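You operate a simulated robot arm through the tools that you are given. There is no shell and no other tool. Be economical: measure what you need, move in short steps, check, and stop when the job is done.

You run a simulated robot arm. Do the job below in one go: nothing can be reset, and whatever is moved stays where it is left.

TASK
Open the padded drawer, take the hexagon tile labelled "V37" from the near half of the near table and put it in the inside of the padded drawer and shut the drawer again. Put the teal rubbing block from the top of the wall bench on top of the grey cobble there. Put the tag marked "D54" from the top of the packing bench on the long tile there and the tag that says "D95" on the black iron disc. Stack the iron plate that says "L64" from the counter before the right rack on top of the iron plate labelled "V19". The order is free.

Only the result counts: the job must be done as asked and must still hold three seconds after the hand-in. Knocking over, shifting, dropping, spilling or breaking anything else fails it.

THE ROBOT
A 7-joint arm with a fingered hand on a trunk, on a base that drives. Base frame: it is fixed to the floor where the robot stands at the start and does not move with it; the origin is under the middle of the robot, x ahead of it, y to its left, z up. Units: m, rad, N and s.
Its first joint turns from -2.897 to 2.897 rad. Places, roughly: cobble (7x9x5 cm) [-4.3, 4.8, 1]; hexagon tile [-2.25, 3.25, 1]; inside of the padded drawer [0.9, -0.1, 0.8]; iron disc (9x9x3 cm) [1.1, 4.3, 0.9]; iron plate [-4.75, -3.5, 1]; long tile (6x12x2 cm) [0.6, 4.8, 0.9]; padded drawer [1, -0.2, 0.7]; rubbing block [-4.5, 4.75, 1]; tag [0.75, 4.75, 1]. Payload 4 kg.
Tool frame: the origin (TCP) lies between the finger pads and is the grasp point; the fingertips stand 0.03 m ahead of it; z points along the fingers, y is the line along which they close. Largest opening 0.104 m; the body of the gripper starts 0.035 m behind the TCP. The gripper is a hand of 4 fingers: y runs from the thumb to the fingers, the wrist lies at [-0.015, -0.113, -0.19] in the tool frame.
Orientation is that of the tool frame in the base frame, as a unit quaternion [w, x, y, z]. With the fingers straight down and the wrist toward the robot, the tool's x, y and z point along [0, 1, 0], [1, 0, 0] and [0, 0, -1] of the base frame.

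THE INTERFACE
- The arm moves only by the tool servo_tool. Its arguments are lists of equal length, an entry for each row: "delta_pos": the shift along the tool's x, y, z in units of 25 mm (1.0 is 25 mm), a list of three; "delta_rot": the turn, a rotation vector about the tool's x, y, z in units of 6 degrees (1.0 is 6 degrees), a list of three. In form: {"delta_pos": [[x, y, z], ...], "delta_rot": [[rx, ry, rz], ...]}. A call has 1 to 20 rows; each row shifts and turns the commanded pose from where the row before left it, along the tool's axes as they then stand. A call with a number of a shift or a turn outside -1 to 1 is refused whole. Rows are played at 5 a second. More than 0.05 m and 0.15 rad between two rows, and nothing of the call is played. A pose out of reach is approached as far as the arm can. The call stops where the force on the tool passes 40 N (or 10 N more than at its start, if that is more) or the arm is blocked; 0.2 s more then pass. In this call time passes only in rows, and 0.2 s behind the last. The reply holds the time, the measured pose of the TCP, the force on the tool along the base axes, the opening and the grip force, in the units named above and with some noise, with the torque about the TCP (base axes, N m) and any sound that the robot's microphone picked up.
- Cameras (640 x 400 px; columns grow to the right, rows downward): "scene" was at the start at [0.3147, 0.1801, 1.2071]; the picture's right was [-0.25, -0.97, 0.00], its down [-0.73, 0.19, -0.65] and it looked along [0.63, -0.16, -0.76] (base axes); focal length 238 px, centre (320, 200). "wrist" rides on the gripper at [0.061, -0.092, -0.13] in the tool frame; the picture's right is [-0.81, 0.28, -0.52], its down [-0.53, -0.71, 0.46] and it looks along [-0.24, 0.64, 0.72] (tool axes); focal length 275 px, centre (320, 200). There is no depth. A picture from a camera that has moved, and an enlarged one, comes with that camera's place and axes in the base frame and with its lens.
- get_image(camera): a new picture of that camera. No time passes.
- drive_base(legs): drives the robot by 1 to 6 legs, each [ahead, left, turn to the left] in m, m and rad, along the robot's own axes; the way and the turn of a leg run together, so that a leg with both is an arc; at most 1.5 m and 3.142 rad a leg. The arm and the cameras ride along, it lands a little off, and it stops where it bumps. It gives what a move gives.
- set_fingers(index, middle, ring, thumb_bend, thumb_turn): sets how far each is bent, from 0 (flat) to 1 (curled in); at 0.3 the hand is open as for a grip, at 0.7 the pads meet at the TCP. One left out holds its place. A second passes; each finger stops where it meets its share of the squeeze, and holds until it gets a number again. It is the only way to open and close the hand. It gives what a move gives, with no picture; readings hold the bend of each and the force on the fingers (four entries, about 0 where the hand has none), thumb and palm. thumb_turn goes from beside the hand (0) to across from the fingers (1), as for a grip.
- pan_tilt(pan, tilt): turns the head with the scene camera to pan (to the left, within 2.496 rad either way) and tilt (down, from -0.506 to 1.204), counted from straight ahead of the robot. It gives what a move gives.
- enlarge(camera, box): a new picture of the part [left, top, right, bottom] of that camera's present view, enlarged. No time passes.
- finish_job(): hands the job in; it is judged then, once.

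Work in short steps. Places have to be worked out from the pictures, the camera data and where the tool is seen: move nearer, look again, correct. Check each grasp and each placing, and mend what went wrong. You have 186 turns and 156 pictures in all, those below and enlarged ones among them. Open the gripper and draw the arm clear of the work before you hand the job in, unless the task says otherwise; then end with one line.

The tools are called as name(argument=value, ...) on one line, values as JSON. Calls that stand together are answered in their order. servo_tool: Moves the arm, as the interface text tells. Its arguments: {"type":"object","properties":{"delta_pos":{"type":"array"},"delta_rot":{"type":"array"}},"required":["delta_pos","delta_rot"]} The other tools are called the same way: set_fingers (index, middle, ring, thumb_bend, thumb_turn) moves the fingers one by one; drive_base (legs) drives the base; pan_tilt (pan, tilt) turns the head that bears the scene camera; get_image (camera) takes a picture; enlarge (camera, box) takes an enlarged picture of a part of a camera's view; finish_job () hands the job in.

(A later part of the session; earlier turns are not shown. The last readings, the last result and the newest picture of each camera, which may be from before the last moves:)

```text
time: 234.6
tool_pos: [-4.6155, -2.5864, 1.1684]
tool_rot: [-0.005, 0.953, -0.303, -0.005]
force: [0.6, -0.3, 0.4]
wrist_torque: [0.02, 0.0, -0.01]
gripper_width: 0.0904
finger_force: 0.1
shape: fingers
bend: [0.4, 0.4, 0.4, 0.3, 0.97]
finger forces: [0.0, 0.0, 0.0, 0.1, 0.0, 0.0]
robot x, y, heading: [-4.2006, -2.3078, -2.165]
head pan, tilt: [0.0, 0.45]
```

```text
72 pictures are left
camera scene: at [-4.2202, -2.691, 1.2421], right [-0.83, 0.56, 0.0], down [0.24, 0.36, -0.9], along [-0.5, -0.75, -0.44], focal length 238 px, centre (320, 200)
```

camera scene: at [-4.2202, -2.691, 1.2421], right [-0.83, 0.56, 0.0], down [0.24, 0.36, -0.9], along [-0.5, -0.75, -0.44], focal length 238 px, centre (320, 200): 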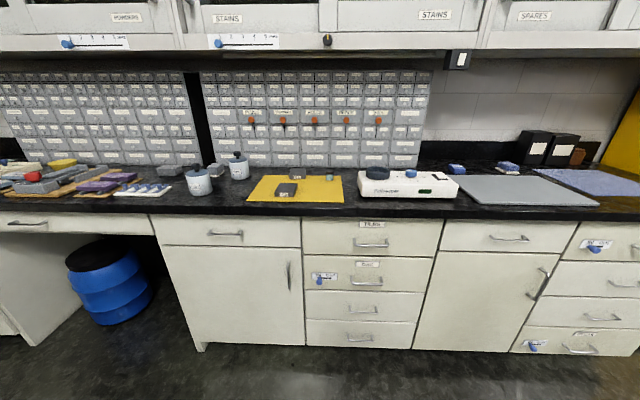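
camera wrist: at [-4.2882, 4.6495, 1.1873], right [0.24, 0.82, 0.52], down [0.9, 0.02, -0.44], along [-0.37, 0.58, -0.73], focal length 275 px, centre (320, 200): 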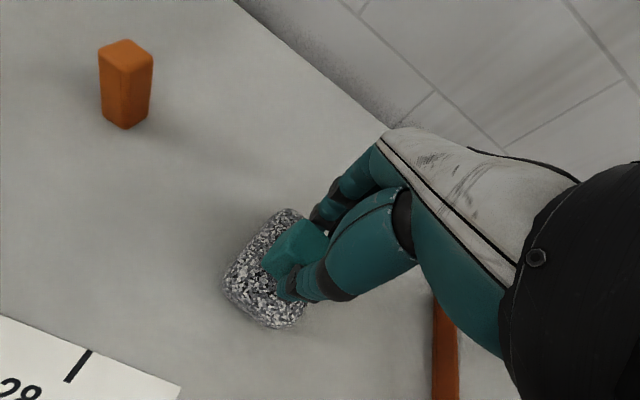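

enlarge(camera="scene", box=[225, 145, 385, 225])

```text
4.00 times, centred on (305, 185) of scene
camera zoom: at [-4.2202, -2.691, 1.2421], right [-0.83, 0.56, 0.0], down [0.24, 0.36, -0.9], along [-0.5, -0.75, -0.44], focal length 950 px, centre (380, 260)
```

zoom: 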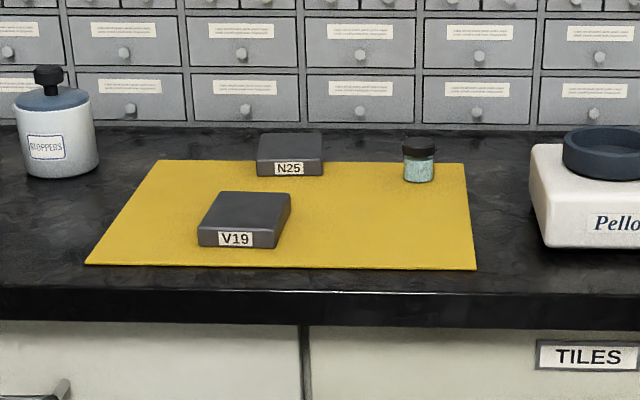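

V19 and N25 are on the yellow mat; I search the rest of the counter for L64.

enlarge(camera="scene", box=[380, 120, 640, 220])

enlarge(camera="scene", box=[0, 130, 260, 215])

```text
2.46 times, centred on (510, 170) of scene
camera zoom: at [-4.2202, -2.691, 1.2421], right [-0.83, 0.56, 0.0], down [0.24, 0.36, -0.9], along [-0.5, -0.75, -0.44], focal length 585 px, centre (-148, 274)
```

zoom: 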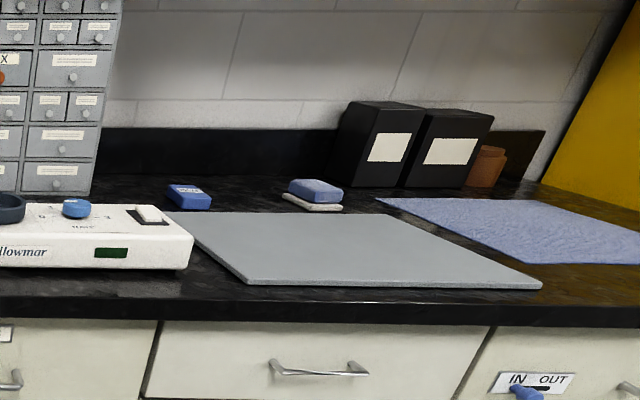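

```text
2.46 times, centred on (130, 172) of scene
camera zoom: at [-4.2202, -2.691, 1.2421], right [-0.83, 0.56, 0.0], down [0.24, 0.36, -0.9], along [-0.5, -0.75, -0.44], focal length 585 px, centre (788, 268)
```

zoom: 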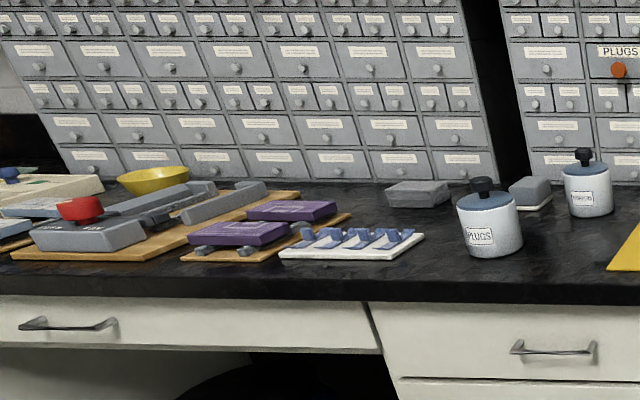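

L64 is not visible yet; it may be hidden. I move nearer and centre on the yellow mat to look from above.

drive_base(legs=[[0.4, 0.25, 0]])

pan_tilt(pan=0.0, tilt=0.6)

get_image(camera="scene")

get_image(camera="wrist")

```text
time: 237.5
tool_pos: [-4.6283, -3.059, 1.1683]
tool_rot: [-0.005, 0.953, -0.302, -0.005]
force: [-0.4, 0.1, 0.3]
wrist_torque: [0.01, -0.01, -0.01]
gripper_width: 0.0903
finger_force: 0.0
shape: fingers
bend: [0.4, 0.4, 0.4, 0.3, 0.97]
finger forces: [0.1, 0.0, 0.1, 0.0, 0.1, 0.1]
robot x, y, heading: [-4.2145, -2.7753, -2.161]
head pan, tilt: [0.0, 0.45]
```

```text
time: 238.2
tool_pos: [-4.6282, -3.0601, 1.1694]
tool_rot: [-0.005, 0.953, -0.303, -0.005]
force: [-0.9, -0.5, -0.3]
wrist_torque: [-0.01, 0.03, 0.02]
gripper_width: 0.0905
finger_force: 0.2
shape: fingers
bend: [0.4, 0.4, 0.4, 0.3, 0.97]
finger forces: [0.0, 0.0, 0.1, 0.0, 0.0, 0.1]
robot x, y, heading: [-4.2101, -2.7749, -2.163]
head pan, tilt: [0.0, 0.6]
```

```text
68 pictures are left
camera scene: at [-4.2311, -3.1615, 1.2286], right [-0.83, 0.56, 0.0], down [0.31, 0.47, -0.83], along [-0.46, -0.69, -0.56], focal length 238 px, centre (320, 200)
```

scene: 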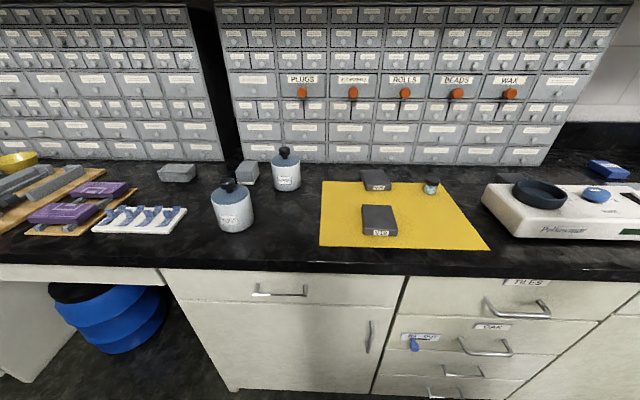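

```text
67 pictures are left
camera wrist: at [-4.5248, -3.0215, 1.3003], right [-0.82, 0.24, 0.52], down [-0.03, 0.9, -0.44], along [-0.57, -0.38, -0.73], focal length 275 px, centre (320, 200)
```

wrist: 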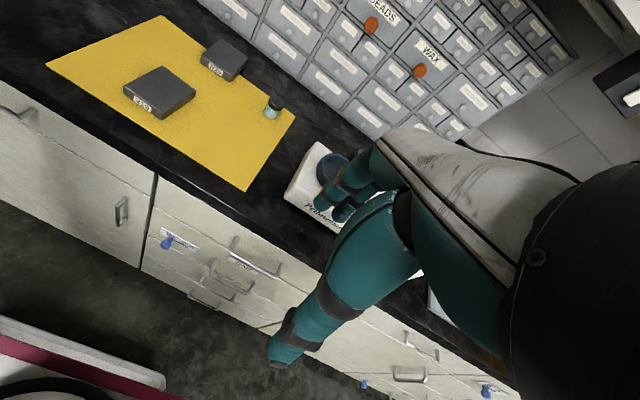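

A dark plate seems to hide behind the white instrument; I enlarge it.

enlarge(camera="scene", box=[440, 140, 600, 240])

enlarge(camera="scene", box=[310, 150, 470, 250])

```text
4.00 times, centred on (520, 190) of scene
camera zoom: at [-4.2311, -3.1615, 1.2286], right [-0.83, 0.56, 0.0], down [0.31, 0.47, -0.83], along [-0.46, -0.69, -0.56], focal length 950 px, centre (-480, 240)
```

zoom: 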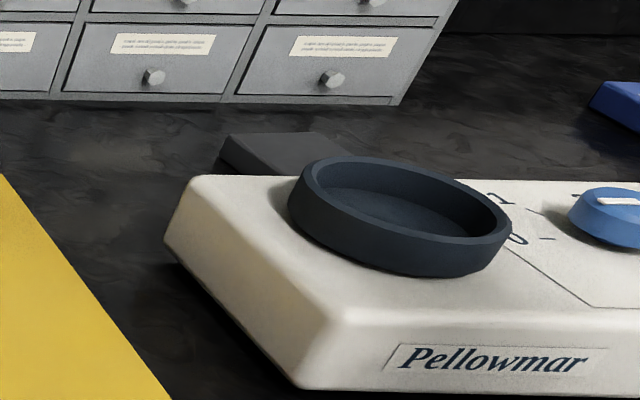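

```text
4.00 times, centred on (390, 200) of scene
camera zoom: at [-4.2311, -3.1615, 1.2286], right [-0.83, 0.56, 0.0], down [0.31, 0.47, -0.83], along [-0.46, -0.69, -0.56], focal length 950 px, centre (40, 200)
```

zoom: 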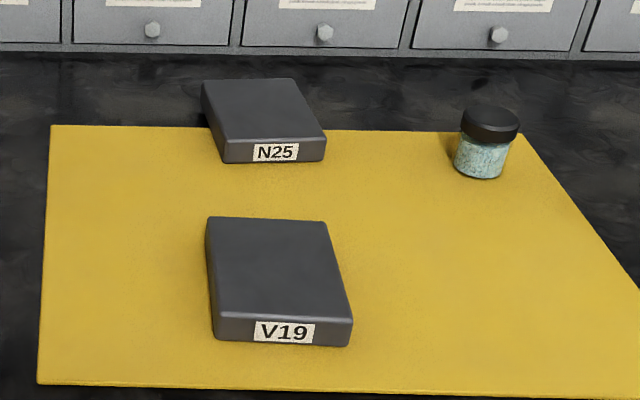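

The hidden plate behind the instrument lies near (−5.02, −3.40). I shift the base right 0.33 m and a little ahead, bring the hand back over, and look down on it.

drive_base(legs=[[0.07, -0.33, 0]])

servo_tool(delta_pos=[[0.5, 1, 0], [0.5, 1, 0], [0.5, 1, 0], [0.5, 1, 0], [0.5, 1, 0], [0.5, 1, 0], [0, 0, 0]], delta_rot=[[0, 0, 0], [0, 0, 0], [0, 0, 0], [0, 0, 0], [0, 0, 0], [0, 0, 0], [0, 0, 0]])

get_image(camera="wrist")

get_image(camera="scene")

```text
time: 240.4
tool_pos: [-4.9429, -2.9317, 1.169]
tool_rot: [-0.005, 0.953, -0.303, -0.005]
force: [0.0, -0.7, -0.4]
wrist_torque: [0.01, -0.01, 0.0]
gripper_width: 0.0903
finger_force: 0.0
shape: fingers
bend: [0.4, 0.4, 0.4, 0.3, 0.97]
finger forces: [0.1, 0.0, 0.0, 0.0, 0.1, 0.1]
robot x, y, heading: [-4.5277, -2.6526, -2.158]
head pan, tilt: [0.0, 0.6]
```

```text
time: 242.0
tool_pos: [-4.9681, -3.0987, 1.1666]
tool_rot: [-0.006, 0.953, -0.303, -0.004]
force: [0.5, 0.0, 0.0]
wrist_torque: [0.0, 0.0, -0.01]
gripper_width: 0.0905
finger_force: 0.1
shape: fingers
bend: [0.4, 0.4, 0.4, 0.3, 0.97]
finger forces: [0.0, 0.1, 0.1, 0.0, 0.0, 0.0]
robot x, y, heading: [-4.5231, -2.6531, -2.163]
head pan, tilt: [0.0, 0.6]
```

```text
64 pictures are left
camera wrist: at [-4.8644, -3.0601, 1.2984], right [-0.82, 0.24, 0.52], down [-0.03, 0.9, -0.44], along [-0.58, -0.38, -0.73], focal length 275 px, centre (320, 200)
```

wrist: 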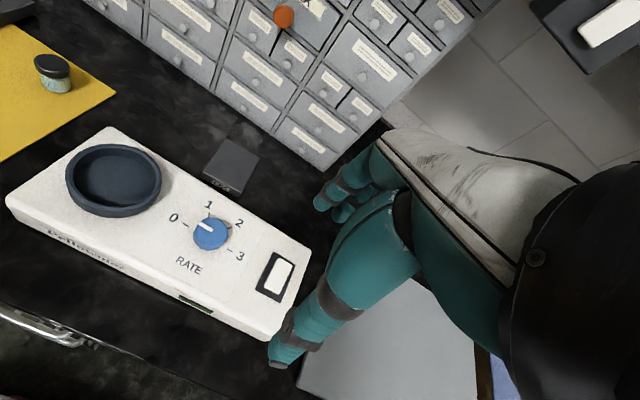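

```text
63 pictures are left
camera scene: at [-4.5461, -3.035, 1.2286], right [-0.83, 0.56, 0.0], down [0.32, 0.47, -0.83], along [-0.46, -0.68, -0.56], focal length 238 px, centre (320, 200)
```

scene: 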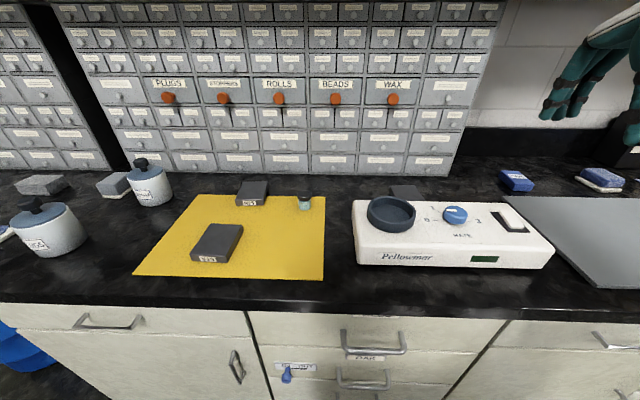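

There it is, behind the instrument. I enlarge to read it and measure the gaps.

enlarge(camera="wrist", box=[180, 110, 300, 210])

enlarge(camera="scene", box=[340, 150, 500, 250])

```text
4.00 times, centred on (240, 160) of wrist
camera zoom: at [-4.8644, -3.0601, 1.2984], right [-0.82, 0.24, 0.52], down [-0.03, 0.9, -0.44], along [-0.58, -0.38, -0.73], focal length 1101 px, centre (640, 360)
```

zoom: 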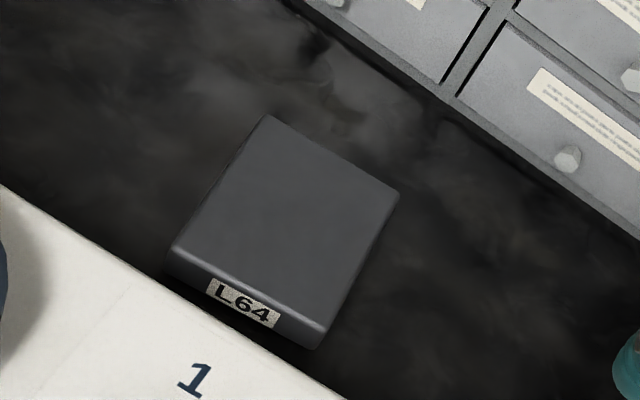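

```text
4.00 times, centred on (420, 200) of scene
camera zoom: at [-4.5461, -3.035, 1.2286], right [-0.83, 0.56, 0.0], down [0.32, 0.47, -0.83], along [-0.46, -0.68, -0.56], focal length 950 px, centre (-80, 200)
```

zoom: 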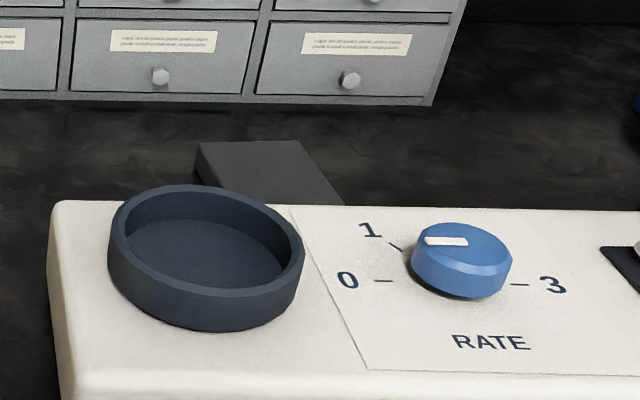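

It reads L64; centre ≈ (−5.016, −3.332), aligned with the bench, 7 cm wide. I'll grip it across its width, so I turn the hand 90° (fingers to the left) in free air.

servo_tool(delta_pos=[[0, 0, 0], [0, 0, 0], [0, 0, 0], [0, 0, 0], [0, 0, 0], [0, 0, 0], [0, 0, 0], [0, 0, 0], [0, 0, 0], [0, 0, 0], [0, 0, 0], [0, 0, 0], [0, 0, 0], [0, 0, 0], [0, 0, 0], [0, 0, 0]], delta_rot=[[0, 0, -1], [0, 0, -1], [0, 0, -1], [0, 0, -1], [0, 0, -1], [0, 0, -1], [0, 0, -1], [0, 0, -1], [0, 0, -1], [0, 0, -1], [0, 0, -1], [0, 0, -1], [0, 0, -1], [0, 0, -1], [0, 0, -1], [0, 0, 0]])

get_image(camera="wrist")

```text
time: 245.4
tool_pos: [-4.968, -3.0994, 1.1671]
tool_rot: [-0.007, 0.888, 0.46, 0.0]
force: [-0.1, 0.3, -0.1]
wrist_torque: [0.01, 0.01, 0.0]
gripper_width: 0.0903
finger_force: 0.0
shape: fingers
bend: [0.4, 0.4, 0.4, 0.3, 0.97]
finger forces: [0.0, 0.1, 0.0, 0.0, 0.1, 0.1]
robot x, y, heading: [-4.5299, -2.651, -2.163]
head pan, tilt: [0.0, 0.6]
```

```text
60 pictures are left
camera wrist: at [-5.0075, -2.9969, 1.2997], right [-0.24, -0.83, 0.51], down [-0.89, -0.02, -0.45], along [0.38, -0.56, -0.73], focal length 275 px, centre (320, 200)
```

wrist: 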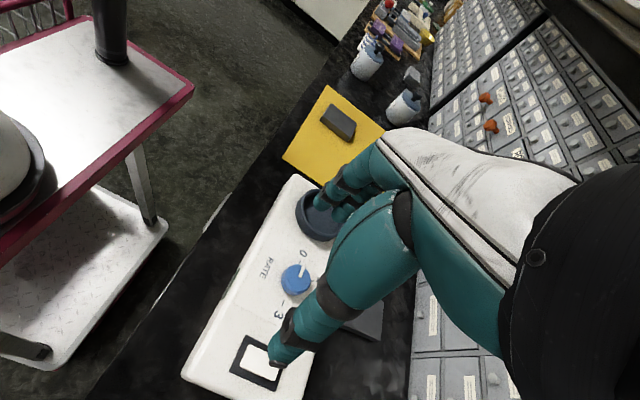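

The turn was reached. I open fully, move above L64 and lower part-way.

set_fingers(index=0.3, middle=0.3, ring=0.3, thumb_bend=0.3)

servo_tool(delta_pos=[[-1, 0.44, 0], [-1, 0.44, 0], [-1, 0.44, 0], [-1, 0.44, 0], [-1, 0.44, 0], [-1, 0.44, 0], [-1, 0.44, 0], [-1, 0.44, 0], [-0.7, 0.3, 0], [0, 0, 1], [0, 0, 1], [0, 0, 1], [0, 0, 1], [0, 0, 1], [0, 0, 0]], delta_rot=[[0, 0, 0], [0, 0, 0], [0, 0, 0], [0, 0, 0], [0, 0, 0], [0, 0, 0], [0, 0, 0], [0, 0, 0], [0, 0, 0], [0, 0, 0], [0, 0, 0], [0, 0, 0], [0, 0, 0], [0, 0, 0], [0, 0, 0]])

get_image(camera="wrist")

enlarge(camera="scene", box=[320, 80, 520, 230])

```text
time: 246.4
tool_pos: [-4.9677, -3.0988, 1.1672]
tool_rot: [-0.008, 0.889, 0.459, 0.001]
force: [-0.3, 0.4, -0.1]
wrist_torque: [0.02, 0.0, -0.03]
gripper_width: 0.1028
finger_force: 0.0
shape: fingers
bend: [0.3, 0.3, 0.3, 0.3, 0.97]
finger forces: [0.0, 0.0, 0.1, 0.0, 0.0, 0.0]
robot x, y, heading: [-4.5312, -2.6524, -2.165]
head pan, tilt: [0.0, 0.6]
```

```text
time: 248.9
tool_pos: [-5.0137, -3.2763, 1.1603]
tool_rot: [0.017, 0.893, 0.448, -0.036]
force: [0.5, -0.3, -0.3]
wrist_torque: [-0.07, 0.04, 0.0]
gripper_width: 0.103
finger_force: 0.0
shape: fingers
bend: [0.3, 0.3, 0.3, 0.3, 0.98]
finger forces: [0.1, 0.1, 0.0, 0.1, 0.1, 0.1]
robot x, y, heading: [-4.5266, -2.6223, -2.186]
head pan, tilt: [0.0, 0.6]
stopped in row 12: the arm was blocked; the commanded pose is now the measured one
```

```text
59 pictures are left
camera wrist: at [-5.0452, -3.1647, 1.2865], right [-0.24, -0.78, 0.58], down [-0.91, -0.03, -0.41], along [0.34, -0.63, -0.7], focal length 275 px, centre (320, 200)
```

wrist: 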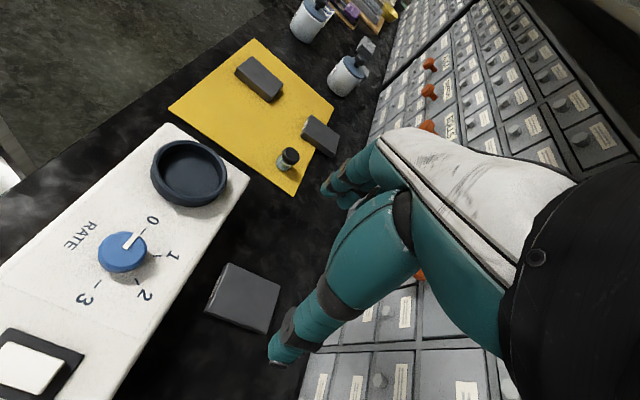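

```text
2.67 times, centred on (420, 155) of scene
camera zoom: at [-4.4789, -2.9039, 1.2861], right [-0.82, 0.58, 0.0], down [0.27, 0.39, -0.88], along [-0.51, -0.72, -0.48], focal length 633 px, centre (53, 320)
```

zoom: 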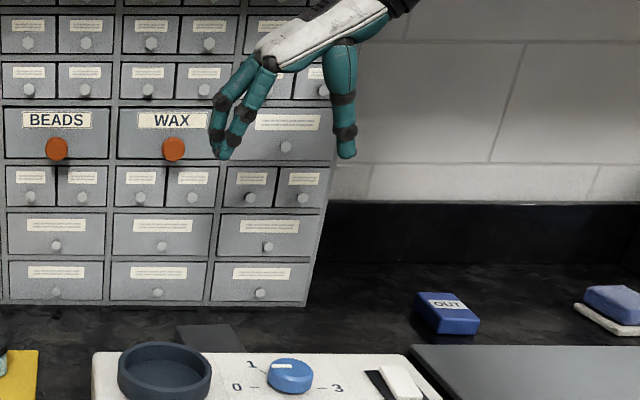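

The arm was blocked — likely the wrist met the overhead cabinet — and the base got pushed. I retreat at once straight back.

servo_tool(delta_pos=[[1, 0, 0], [1, 0, 0], [1, 0, 0], [1, 0, 0], [1, 0, 0], [1, 0, 0], [1, 0, 0], [0, 0, 0]], delta_rot=[[0, 0, 0], [0, 0, 0], [0, 0, 0], [0, 0, 0], [0, 0, 0], [0, 0, 0], [0, 0, 0], [0, 0, 0]])

pan_tilt(pan=0.0, tilt=0.2)

get_image(camera="scene")

```text
time: 249.2
tool_pos: [-5.014, -3.2645, 1.1505]
tool_rot: [0.008, 0.895, 0.445, -0.013]
force: [-0.2, 0.0, 0.5]
wrist_torque: [-0.01, 0.0, -0.06]
gripper_width: 0.1031
finger_force: 0.1
shape: fingers
bend: [0.3, 0.3, 0.3, 0.3, 0.98]
finger forces: [0.0, 0.0, 0.0, 0.0, 0.0, 0.0]
robot x, y, heading: [-4.5265, -2.6106, -2.194]
head pan, tilt: [0.0, 0.6]
heard: click
stopped in row 1: the arm was blocked; the commanded pose is now the measured one
```

```text
time: 250.1
tool_pos: [-5.0114, -3.2618, 1.1513]
tool_rot: [0.006, 0.896, 0.444, -0.005]
force: [0.9, 0.8, -0.1]
wrist_torque: [-0.03, 0.02, -0.01]
gripper_width: 0.1029
finger_force: 0.0
shape: fingers
bend: [0.3, 0.3, 0.3, 0.3, 0.98]
finger forces: [0.1, 0.0, 0.0, 0.0, 0.1, 0.0]
robot x, y, heading: [-4.5285, -2.617, -2.199]
head pan, tilt: [0.0, 0.201]
```

```text
57 pictures are left
camera scene: at [-4.4647, -2.871, 1.3379], right [-0.81, 0.58, 0.0], down [0.04, 0.06, -1.0], along [-0.58, -0.81, -0.07], focal length 238 px, centre (320, 200)
```

scene: 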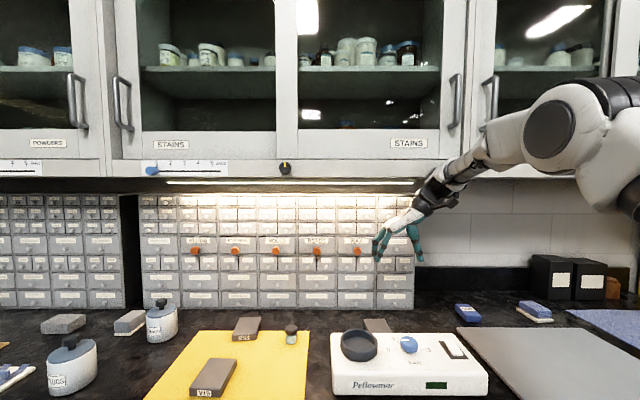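

The base is pitched back ~7°, the forearm pressing on the cabinet edge. I drive the base straight back 12 cm to unload it.

drive_base(legs=[[-0.12, 0, 0]])

get_image(camera="scene")

```text
time: 250.8
tool_pos: [-4.9841, -3.2126, 1.1151]
tool_rot: [-0.07, 0.894, 0.416, 0.15]
force: [1.2, 2.3, 0.4]
wrist_torque: [-0.16, 0.1, -0.03]
gripper_width: 0.1031
finger_force: 0.0
shape: fingers
bend: [0.3, 0.3, 0.3, 0.3, 0.98]
finger forces: [0.1, 0.0, 0.1, 0.0, 0.0, 0.0]
robot x, y, heading: [-4.5185, -2.5941, -2.202]
head pan, tilt: [0.0, 0.201]
heard: click, click, click
stopped in leg 1: the robot was blocked; the commanded pose is now the measured one
```

```text
56 pictures are left
camera scene: at [-4.4254, -2.8115, 1.3537], right [-0.81, 0.59, 0.0], down [0.02, 0.03, -1.0], along [-0.59, -0.81, -0.04], focal length 238 px, centre (320, 200)
```

scene: 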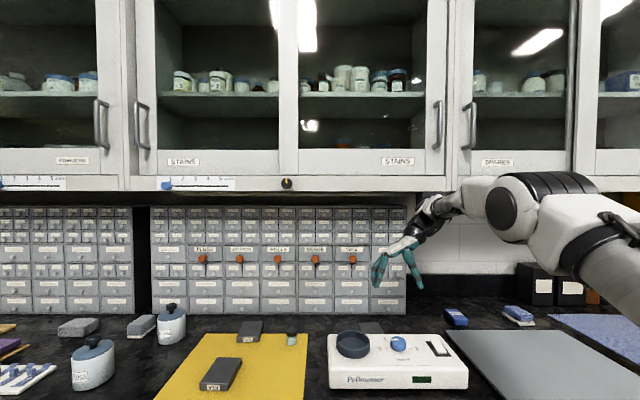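

Still blocked. I look at the elbow region to see what the arm is touching.

pan_tilt(pan=-0.7, tilt=0.2)

get_image(camera="scene")

```text
time: 251.9
tool_pos: [-4.9835, -3.2118, 1.1142]
tool_rot: [-0.069, 0.895, 0.416, 0.149]
force: [0.9, -0.5, 0.0]
wrist_torque: [-0.01, -0.02, -0.01]
gripper_width: 0.1032
finger_force: 0.1
shape: fingers
bend: [0.3, 0.3, 0.3, 0.3, 0.98]
finger forces: [0.0, 0.0, 0.0, 0.1, 0.0, 0.0]
robot x, y, heading: [-4.5126, -2.5985, -2.197]
head pan, tilt: [-0.7, 0.201]
```

```text
55 pictures are left
camera scene: at [-4.4603, -2.7572, 1.3536], right [-0.25, 0.96, -0.11], down [0.1, -0.09, -0.99], along [-0.96, -0.26, -0.07], focal length 238 px, centre (320, 200)
```

scene: 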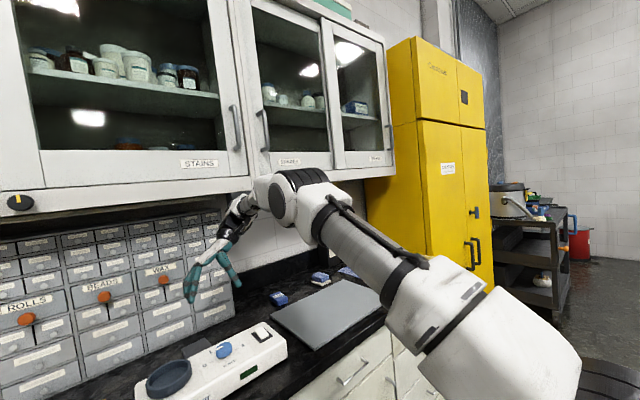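

The wrist joint seems caught at the cabinet's lower edge (bottom z≈1.345). I try lowering the hand a little first and watch the base pose.

servo_tool(delta_pos=[[-0.16, 0, 0.47], [-0.16, 0, 0.47]], delta_rot=[[0, 0, 0], [0, 0, 0]])

get_image(camera="scene")

```text
time: 252.2
tool_pos: [-5.0091, -3.235, 1.0271]
tool_rot: [-0.118, 0.874, 0.393, 0.258]
force: [3.8, 2.5, 8.9]
wrist_torque: [-0.37, 0.64, -0.07]
gripper_width: 0.1032
finger_force: 0.0
shape: fingers
bend: [0.3, 0.3, 0.3, 0.3, 0.97]
finger forces: [0.0, 0.0, 0.0, 0.1, 0.0, 0.0]
robot x, y, heading: [-4.5151, -2.5817, -2.199]
head pan, tilt: [-0.7, 0.201]
stopped in row 1: the arm was blocked; the commanded pose is now the measured one
```

```text
54 pictures are left
camera scene: at [-4.4952, -2.7956, 1.3327], right [-0.24, 0.97, -0.08], down [0.12, -0.05, -0.99], along [-0.96, -0.24, -0.1], focal length 238 px, centre (320, 200)
```

scene: 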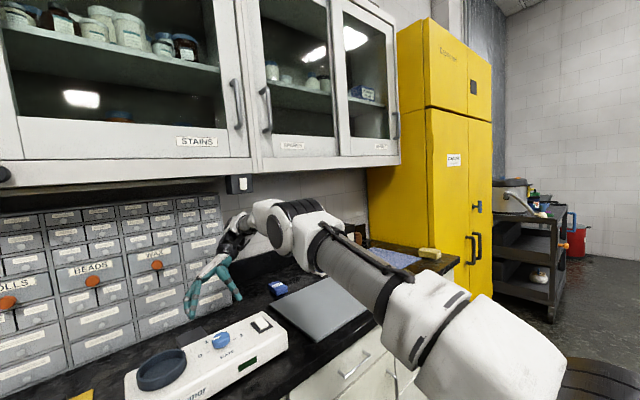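

The wrist has dropped below the cabinet edge and the base is settling. I now drive back to draw the arm out from under it.

drive_base(legs=[[-0.15, 0, 0]])

get_image(camera="scene")

```text
time: 252.9
tool_pos: [-5.1089, -3.2915, 0.8853]
tool_rot: [-0.149, 0.854, 0.375, 0.328]
force: [0.4, 39.7, 48.9]
wrist_torque: [-3.92, -5.38, -3.61]
gripper_width: 0.1195
finger_force: 29.7
shape: fingers
bend: [0.21, 0.24, 0.15, 0.26, 0.89]
finger forces: [15.7, 12.6, 16.9, 0.0, 14.4, 0.1]
robot x, y, heading: [-4.5164, -2.5815, -2.217]
head pan, tilt: [-0.7, 0.201]
stopped in leg 1: the force on the tool passed its limit at 136 N (the readings are from after the stop); the commanded pose is now the measured one
```

```text
53 pictures are left
camera scene: at [-4.593, -2.9094, 1.2662], right [-0.22, 0.97, 0.0], down [0.19, 0.04, -0.98], along [-0.96, -0.22, -0.2], focal length 238 px, centre (320, 200)
```

scene: 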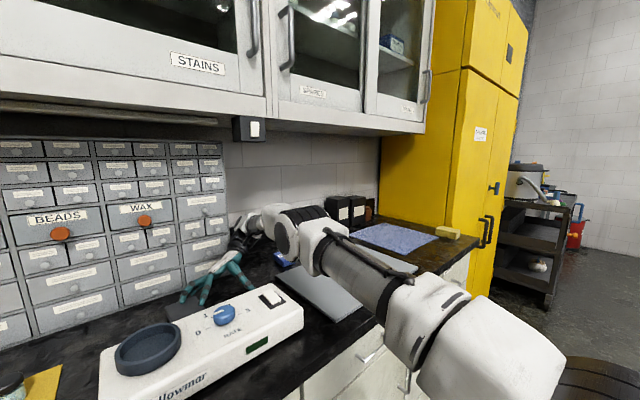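

The base is level again, but the hand has come down onto the counter behind the instrument. I look from the wrist before moving.

get_image(camera="wrist")

enlarge(camera="scene", box=[80, 180, 340, 370])

```text
52 pictures are left
camera wrist: at [-5.2061, -3.2619, 1.0256], right [-0.44, -0.88, -0.16], down [-0.59, 0.42, -0.69], along [0.68, -0.21, -0.7], focal length 275 px, centre (320, 200)
```

wrist: 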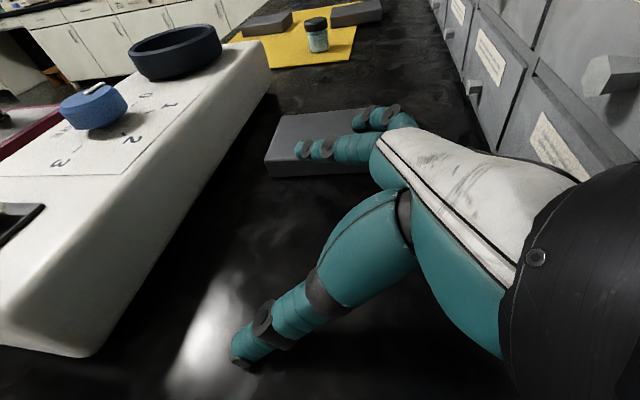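

```text
2.11 times, centred on (210, 275) of scene
camera zoom: at [-4.593, -2.9094, 1.2662], right [-0.22, 0.97, 0.0], down [0.19, 0.04, -0.98], along [-0.96, -0.22, -0.2], focal length 500 px, centre (552, 42)
```

zoom: 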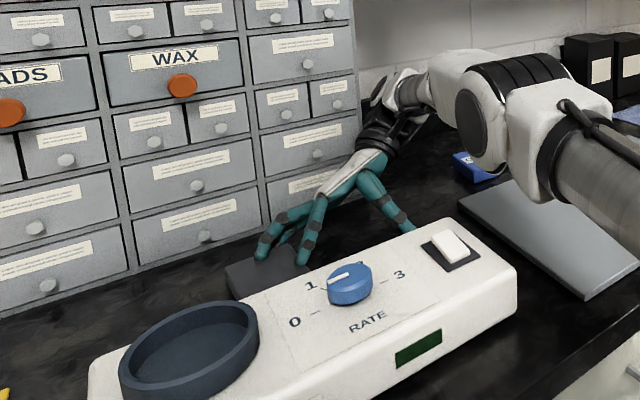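

Nothing seems displaced. I lift the hand straight up in small steps to unload the fingers.

servo_tool(delta_pos=[[0.33, 0, -0.37], [0.67, 0, -0.74], [0.67, 0, -0.74], [0, 0, 0]], delta_rot=[[0, 0, 0], [0, 0, 0], [0, 0, 0], [0, 0, 0]])

get_image(camera="scene")

```text
time: 253.8
tool_pos: [-5.1107, -3.2908, 0.9401]
tool_rot: [-0.155, 0.855, 0.37, 0.328]
force: [-0.7, 12.1, 1.2]
wrist_torque: [-1.09, 0.13, -1.39]
gripper_width: 0.1099
finger_force: 0.0
shape: fingers
bend: [0.26, 0.29, 0.24, 0.3, 0.97]
finger forces: [0.1, 0.1, 0.1, 0.1, 0.0, 0.0]
robot x, y, heading: [-4.5162, -2.5821, -2.224]
head pan, tilt: [-0.7, 0.201]
stopped in row 4: the force on the tool passed its limit at 85 N (the readings are from after the stop); the commanded pose is now the measured one
```

```text
50 pictures are left
camera scene: at [-4.5941, -2.9121, 1.2655], right [-0.22, 0.97, 0.0], down [0.19, 0.04, -0.98], along [-0.96, -0.22, -0.2], focal length 238 px, centre (320, 200)
```

scene: 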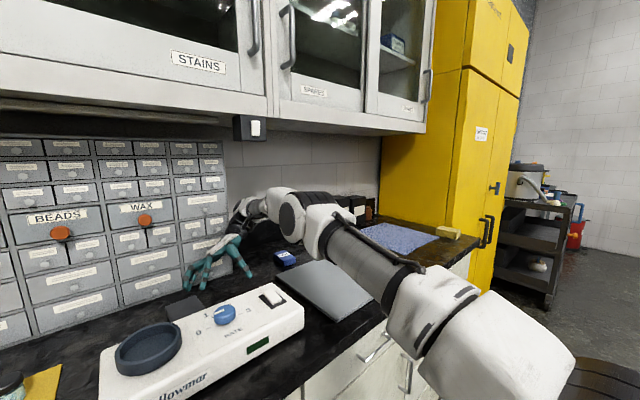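

The hand's back touches the rack's edge (12 N). I move it back and to the right, away from the rack.

servo_tool(delta_pos=[[0.43, -0.4, 0.4], [0.43, -0.4, 0.4], [0.43, 0, 0.4], [0, 0, 0]], delta_rot=[[0, 0, 0], [0, 0, 0], [0, 0, 0], [0, 0, 0]])

get_image(camera="scene")

get_image(camera="wrist")

```text
time: 254.8
tool_pos: [-5.0936, -3.2447, 0.9377]
tool_rot: [-0.156, 0.855, 0.371, 0.329]
force: [0.6, 0.2, 0.7]
wrist_torque: [0.0, -0.01, -0.01]
gripper_width: 0.1098
finger_force: 0.0
shape: fingers
bend: [0.26, 0.29, 0.24, 0.3, 0.97]
finger forces: [0.0, 0.1, 0.1, 0.0, 0.0, 0.1]
robot x, y, heading: [-4.516, -2.5793, -2.212]
head pan, tilt: [-0.7, 0.201]
```

```text
49 pictures are left
camera scene: at [-4.594, -2.9128, 1.2653], right [-0.22, 0.97, 0.0], down [0.19, 0.04, -0.98], along [-0.96, -0.22, -0.2], focal length 238 px, centre (320, 200)
```

scene: 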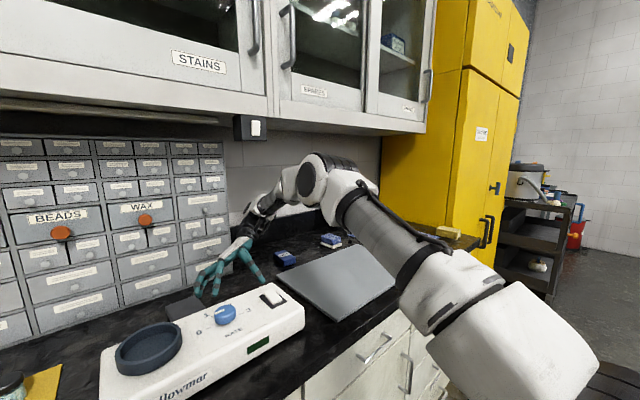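

```text
48 pictures are left
camera wrist: at [-5.189, -3.2171, 1.0787], right [-0.44, -0.88, -0.17], down [-0.59, 0.43, -0.68], along [0.67, -0.2, -0.71], focal length 275 px, centre (320, 200)
```

wrist: 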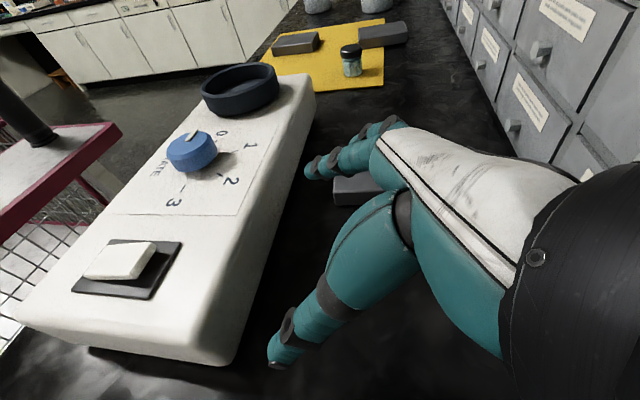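

The hand is free. I raise it 3 cm and rotate it back to vertical in place.

servo_tool(delta_pos=[[0.67, 0, -0.74], [0.2, 0, -0.22], [0, 0, 0], [0, 0, 0], [0, 0, 0], [0, 0, 0], [0, 0, 0], [0, 0, 0], [0, 0, 0], [0, 0, 0]], delta_rot=[[0, 0, 0], [0, 0, 0], [0, -1, 0], [0, -1, 0], [0, -1, 0], [0, -1, 0], [0, -1, 0], [0, -1, 0], [0, -1, 0], [0, 0, 0]])

set_fingers(index=0.3, middle=0.3, ring=0.3, thumb_bend=0.3, thumb_turn=1.0)

get_image(camera="wrist")

get_image(camera="scene")

```text
time: 257.0
tool_pos: [-5.0949, -3.2469, 0.9703]
tool_rot: [-0.012, 0.916, 0.401, -0.001]
force: [0.2, 0.8, 0.1]
wrist_torque: [0.04, 0.01, 0.01]
gripper_width: 0.1094
finger_force: 0.0
shape: fingers
bend: [0.26, 0.29, 0.24, 0.3, 0.97]
finger forces: [0.0, 0.1, 0.0, 0.0, 0.0, 0.1]
robot x, y, heading: [-4.5155, -2.5785, -2.214]
head pan, tilt: [-0.7, 0.201]
```

```text
time: 258.0
tool_pos: [-5.0951, -3.2477, 0.9707]
tool_rot: [-0.012, 0.916, 0.401, 0.0]
force: [-0.1, 0.1, 0.0]
wrist_torque: [0.01, -0.02, 0.03]
gripper_width: 0.1036
finger_force: 0.0
shape: fingers
bend: [0.3, 0.3, 0.3, 0.3, 0.97]
finger forces: [0.0, 0.0, 0.0, 0.1, 0.0, 0.1]
robot x, y, heading: [-4.5218, -2.5808, -2.216]
head pan, tilt: [-0.7, 0.201]
```

```text
47 pictures are left
camera wrist: at [-5.1194, -3.1427, 1.1048], right [-0.34, -0.79, 0.5], down [-0.89, 0.1, -0.45], along [0.3, -0.6, -0.74], focal length 275 px, centre (320, 200)
```

wrist: 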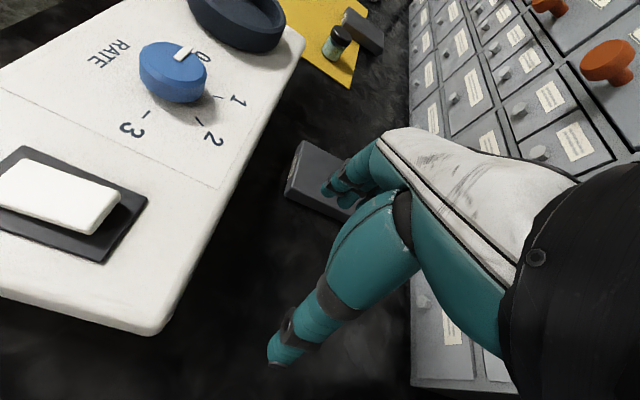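

```text
46 pictures are left
camera scene: at [-4.594, -2.9127, 1.2653], right [-0.22, 0.97, 0.0], down [0.19, 0.04, -0.98], along [-0.96, -0.22, -0.2], focal length 238 px, centre (320, 200)
```

scene: 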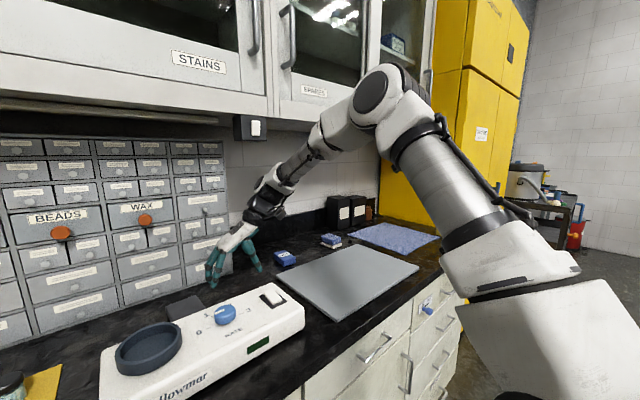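

L64 has not moved (centre (−5.016, −3.332)). I align yaw and move the hand over it, staying low.

servo_tool(delta_pos=[[0, 0, 0], [0, 0, 0], [0, 1, 0], [0, 1, 0], [0, 1, 0], [-0.5, 1, 0], [-0.5, 0.5, 0], [0, 0, 0]], delta_rot=[[0, 0, -0.7], [0, 0, -0.7], [0, 0, 0], [0, 0, 0], [0, 0, 0], [0, 0, 0], [0, 0, 0], [0, 0, 0]])

get_image(camera="wrist")

enlarge(camera="scene", box=[80, 180, 340, 370])

```text
time: 259.8
tool_pos: [-5.0162, -3.3303, 0.9693]
tool_rot: [-0.012, 0.884, 0.468, 0.002]
force: [-0.5, -0.1, -1.0]
wrist_torque: [-0.01, 0.01, -0.02]
gripper_width: 0.1035
finger_force: 0.0
shape: fingers
bend: [0.3, 0.3, 0.3, 0.3, 0.97]
finger forces: [0.0, 0.0, 0.0, 0.0, 0.0, 0.0]
robot x, y, heading: [-4.5196, -2.5835, -2.217]
head pan, tilt: [-0.7, 0.201]
```

```text
45 pictures are left
camera wrist: at [-5.056, -3.2312, 1.1031], right [-0.22, -0.84, 0.5], down [-0.89, -0.03, -0.45], along [0.39, -0.55, -0.74], focal length 275 px, centre (320, 200)
```

wrist: 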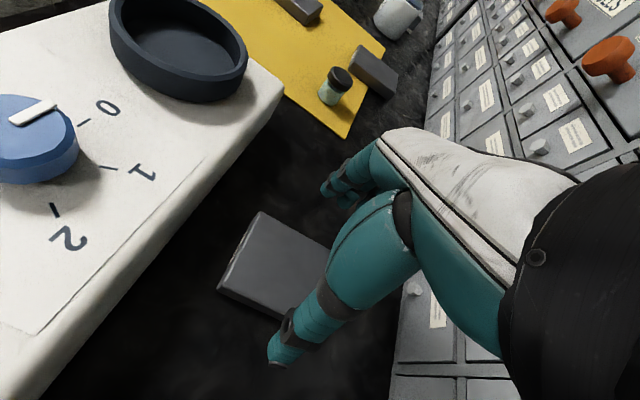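

```text
2.11 times, centred on (210, 275) of scene
camera zoom: at [-4.594, -2.9128, 1.2653], right [-0.22, 0.97, 0.0], down [0.19, 0.04, -0.98], along [-0.96, -0.22, -0.2], focal length 500 px, centre (552, 42)
```

zoom: 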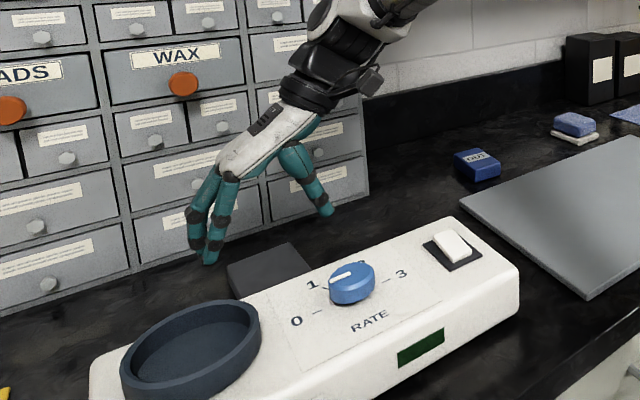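

Hand is centred above L64. I lower carefully until the fingertips are just above the counter.

servo_tool(delta_pos=[[0, 0, 0.8], [0, 0, 0.8], [0, 0, 0]], delta_rot=[[0, 0, 0], [0, 0, 0], [0, 0, 0]])

servo_tool(delta_pos=[[0, 0, 0.2], [0, 0, 0]], delta_rot=[[0, 0, 0], [0, 0, 0]])

servo_tool(delta_pos=[[0, 0, 0.15], [0, 0, 0]], delta_rot=[[0, 0, 0], [0, 0, 0]])

get_image(camera="wrist")

```text
time: 260.6
tool_pos: [-5.0149, -3.3289, 0.9291]
tool_rot: [-0.012, 0.884, 0.468, 0.002]
force: [0.5, -1.1, -0.2]
wrist_torque: [-0.01, 0.0, -0.01]
gripper_width: 0.1034
finger_force: 0.0
shape: fingers
bend: [0.3, 0.3, 0.3, 0.3, 0.97]
finger forces: [0.0, 0.0, 0.1, 0.0, 0.1, 0.1]
robot x, y, heading: [-4.5191, -2.5796, -2.219]
head pan, tilt: [-0.7, 0.201]
```

```text
time: 261.2
tool_pos: [-5.0167, -3.3295, 0.9241]
tool_rot: [-0.011, 0.883, 0.468, 0.001]
force: [-0.4, 0.4, 1.2]
wrist_torque: [-0.03, 0.02, 0.01]
gripper_width: 0.1033
finger_force: 0.0
shape: fingers
bend: [0.3, 0.3, 0.3, 0.3, 0.97]
finger forces: [0.0, 0.0, 0.0, 0.0, 0.1, 0.1]
robot x, y, heading: [-4.518, -2.5802, -2.217]
head pan, tilt: [-0.7, 0.201]
```

```text
time: 261.8
tool_pos: [-5.0164, -3.3294, 0.9212]
tool_rot: [-0.011, 0.883, 0.468, 0.001]
force: [-0.1, 0.7, 0.2]
wrist_torque: [-0.03, 0.01, -0.01]
gripper_width: 0.1038
finger_force: 0.1
shape: fingers
bend: [0.3, 0.3, 0.3, 0.3, 0.97]
finger forces: [0.1, 0.0, 0.0, 0.1, 0.1, 0.1]
robot x, y, heading: [-4.5179, -2.5799, -2.218]
head pan, tilt: [-0.7, 0.201]
```

```text
43 pictures are left
camera wrist: at [-5.0568, -3.2301, 1.0547], right [-0.22, -0.84, 0.5], down [-0.89, -0.03, -0.45], along [0.39, -0.55, -0.74], focal length 275 px, centre (320, 200)
```

wrist: 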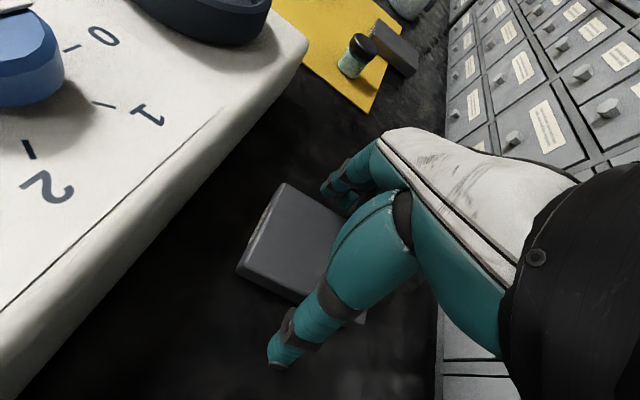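

No contact yet; I feel down a few mm more.

servo_tool(delta_pos=[[0, 0, 0.15], [0, 0, 0]], delta_rot=[[0, 0, 0], [0, 0, 0]])

servo_tool(delta_pos=[[0, 0, 0.15], [0, 0, 0]], delta_rot=[[0, 0, 0], [0, 0, 0]])

```text
time: 262.4
tool_pos: [-5.0171, -3.3298, 0.9169]
tool_rot: [-0.012, 0.884, 0.467, 0.001]
force: [0.6, 0.5, 0.0]
wrist_torque: [0.01, 0.0, -0.01]
gripper_width: 0.1036
finger_force: 0.1
shape: fingers
bend: [0.3, 0.3, 0.3, 0.3, 0.97]
finger forces: [0.1, 0.0, 0.0, 0.0, 0.0, 0.0]
robot x, y, heading: [-4.5155, -2.5821, -2.22]
head pan, tilt: [-0.7, 0.201]
```

```text
time: 263.0
tool_pos: [-5.0164, -3.3285, 0.9125]
tool_rot: [-0.012, 0.884, 0.467, 0.002]
force: [-0.6, -0.6, -0.6]
wrist_torque: [-0.01, 0.02, -0.02]
gripper_width: 0.1032
finger_force: 0.2
shape: fingers
bend: [0.3, 0.3, 0.3, 0.3, 0.97]
finger forces: [0.0, 0.1, 0.0, 0.0, 0.0, 0.0]
robot x, y, heading: [-4.5168, -2.5783, -2.216]
head pan, tilt: [-0.7, 0.201]
```

Low enough. I back off 2 mm and close on the plate.

servo_tool(delta_pos=[[0, 0, -0.1], [0, 0, 0]], delta_rot=[[0, 0, 0], [0, 0, 0]])

set_fingers(index=0.6, middle=0.6, ring=0.6, thumb_bend=0.6)

get_image(camera="wrist")

```text
time: 263.6
tool_pos: [-5.0153, -3.3299, 0.9148]
tool_rot: [-0.011, 0.884, 0.468, 0.002]
force: [0.3, 1.1, 1.1]
wrist_torque: [0.02, 0.02, -0.01]
gripper_width: 0.1033
finger_force: 0.0
shape: fingers
bend: [0.3, 0.3, 0.3, 0.3, 0.97]
finger forces: [0.0, 0.0, 0.0, 0.0, 0.1, 0.0]
robot x, y, heading: [-4.5188, -2.582, -2.211]
head pan, tilt: [-0.7, 0.201]
```

```text
time: 264.6
tool_pos: [-5.0135, -3.3295, 0.9163]
tool_rot: [-0.012, 0.884, 0.468, 0.001]
force: [5.3, -4.5, 9.8]
wrist_torque: [-0.62, -0.63, 0.06]
gripper_width: 0.0657
finger_force: 24.5
shape: fingers
bend: [0.49, 0.5, 0.51, 0.45, 0.99]
finger forces: [7.9, 15.8, 7.5, 0.0, 16.3, 0.1]
robot x, y, heading: [-4.5193, -2.5791, -2.214]
head pan, tilt: [-0.7, 0.201]
```

```text
42 pictures are left
camera wrist: at [-5.0558, -3.2302, 1.0502], right [-0.22, -0.84, 0.5], down [-0.89, -0.03, -0.45], along [0.39, -0.55, -0.74], focal length 275 px, centre (320, 200)
```

wrist: 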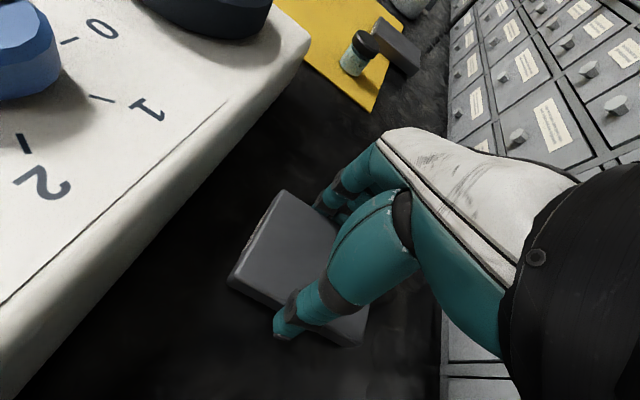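

All fingers grip the plate. I lift 4 cm and check it comes along.

servo_tool(delta_pos=[[0, 0, -0.5], [0, 0, -0.5], [0, 0, -0.6], [0, 0, 0]], delta_rot=[[0, 0, 0], [0, 0, 0], [0, 0, 0], [0, 0, 0]])

get_image(camera="wrist")

enlarge(camera="scene", box=[80, 180, 340, 370])

```text
time: 265.6
tool_pos: [-5.0168, -3.3305, 0.9547]
tool_rot: [-0.012, 0.884, 0.467, 0.001]
force: [-0.1, 0.4, -8.1]
wrist_torque: [0.04, -0.04, -0.01]
gripper_width: 0.0661
finger_force: 17.7
shape: fingers
bend: [0.5, 0.52, 0.53, 0.44, 0.98]
finger forces: [6.8, 5.4, 6.0, 0.0, 17.4, 0.1]
robot x, y, heading: [-4.5161, -2.579, -2.219]
head pan, tilt: [-0.7, 0.201]
```

```text
41 pictures are left
camera wrist: at [-5.0569, -3.2316, 1.0887], right [-0.22, -0.84, 0.5], down [-0.89, -0.03, -0.45], along [0.39, -0.55, -0.74], focal length 275 px, centre (320, 200)
```

wrist: 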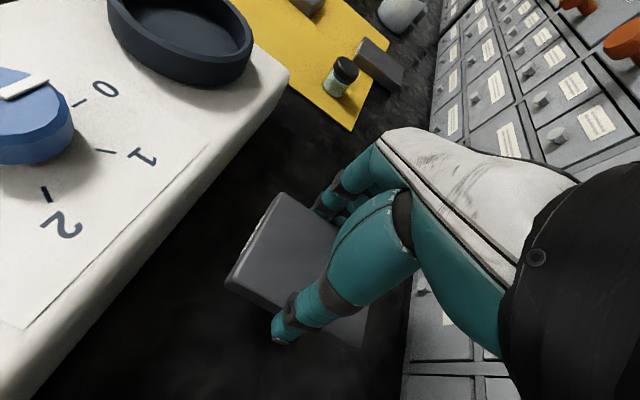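

```text
2.11 times, centred on (210, 275) of scene
camera zoom: at [-4.5942, -2.913, 1.2652], right [-0.22, 0.97, 0.0], down [0.19, 0.04, -0.98], along [-0.96, -0.22, -0.2], focal length 500 px, centre (552, 42)
```

zoom: 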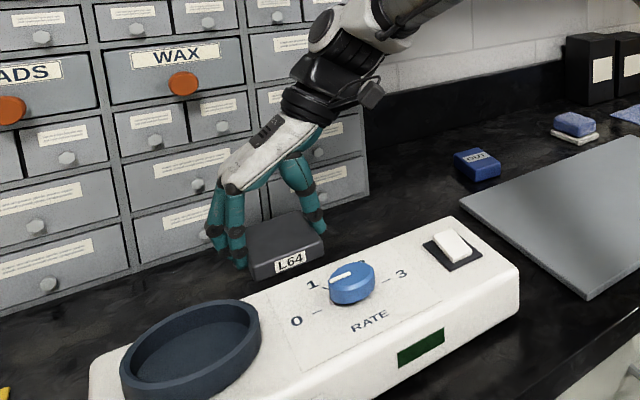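

L64 is held level (≈8 N). I tighten, lift to clear the neighbours and draw 4 cm off the rack; then I'll move the base so the arm keeps its shape.

set_fingers(index=0.65, middle=0.65, ring=0.65, thumb_bend=0.65)

servo_tool(delta_pos=[[0, 0, -1], [0, 0, -1], [0.5, 0, -0.6], [0.6, 0, 0], [0.5, 0, 0], [0, 0, 0]], delta_rot=[[0, 0, 0], [0, 0, 0], [0, 0, 0], [0, 0, 0], [0, 0, 0], [0, 0, 0]])

get_image(camera="scene")

```text
time: 266.6
tool_pos: [-5.0165, -3.3306, 0.955]
tool_rot: [-0.012, 0.884, 0.468, 0.001]
force: [-0.7, -0.3, -8.8]
wrist_torque: [-0.02, -0.07, 0.02]
gripper_width: 0.0662
finger_force: 20.7
shape: fingers
bend: [0.53, 0.56, 0.56, 0.41, 0.98]
finger forces: [7.8, 7.3, 6.6, 0.0, 20.5, 0.1]
robot x, y, heading: [-4.5164, -2.5811, -2.211]
head pan, tilt: [-0.7, 0.201]
```

```text
time: 268.0
tool_pos: [-4.9947, -3.2992, 1.0206]
tool_rot: [-0.012, 0.884, 0.468, 0.002]
force: [-0.3, 0.3, -9.5]
wrist_torque: [-0.01, -0.16, 0.02]
gripper_width: 0.0662
finger_force: 21.1
shape: fingers
bend: [0.53, 0.56, 0.56, 0.41, 0.98]
finger forces: [7.5, 7.3, 6.7, 0.0, 20.5, 0.0]
robot x, y, heading: [-4.5191, -2.5844, -2.215]
head pan, tilt: [-0.7, 0.201]
```

```text
39 pictures are left
camera scene: at [-4.5942, -2.913, 1.2652], right [-0.22, 0.97, 0.0], down [0.19, 0.04, -0.98], along [-0.96, -0.22, -0.2], focal length 238 px, centre (320, 200)
```

scene: 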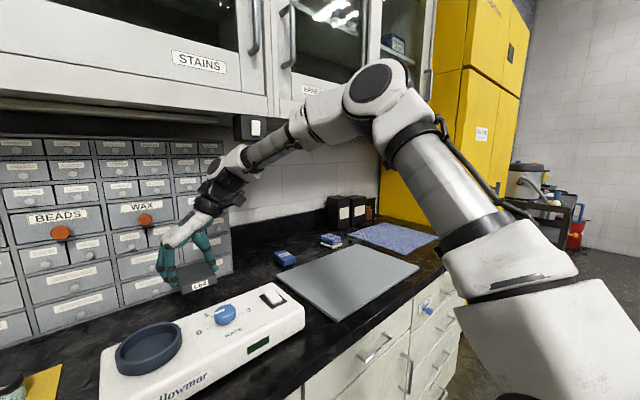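

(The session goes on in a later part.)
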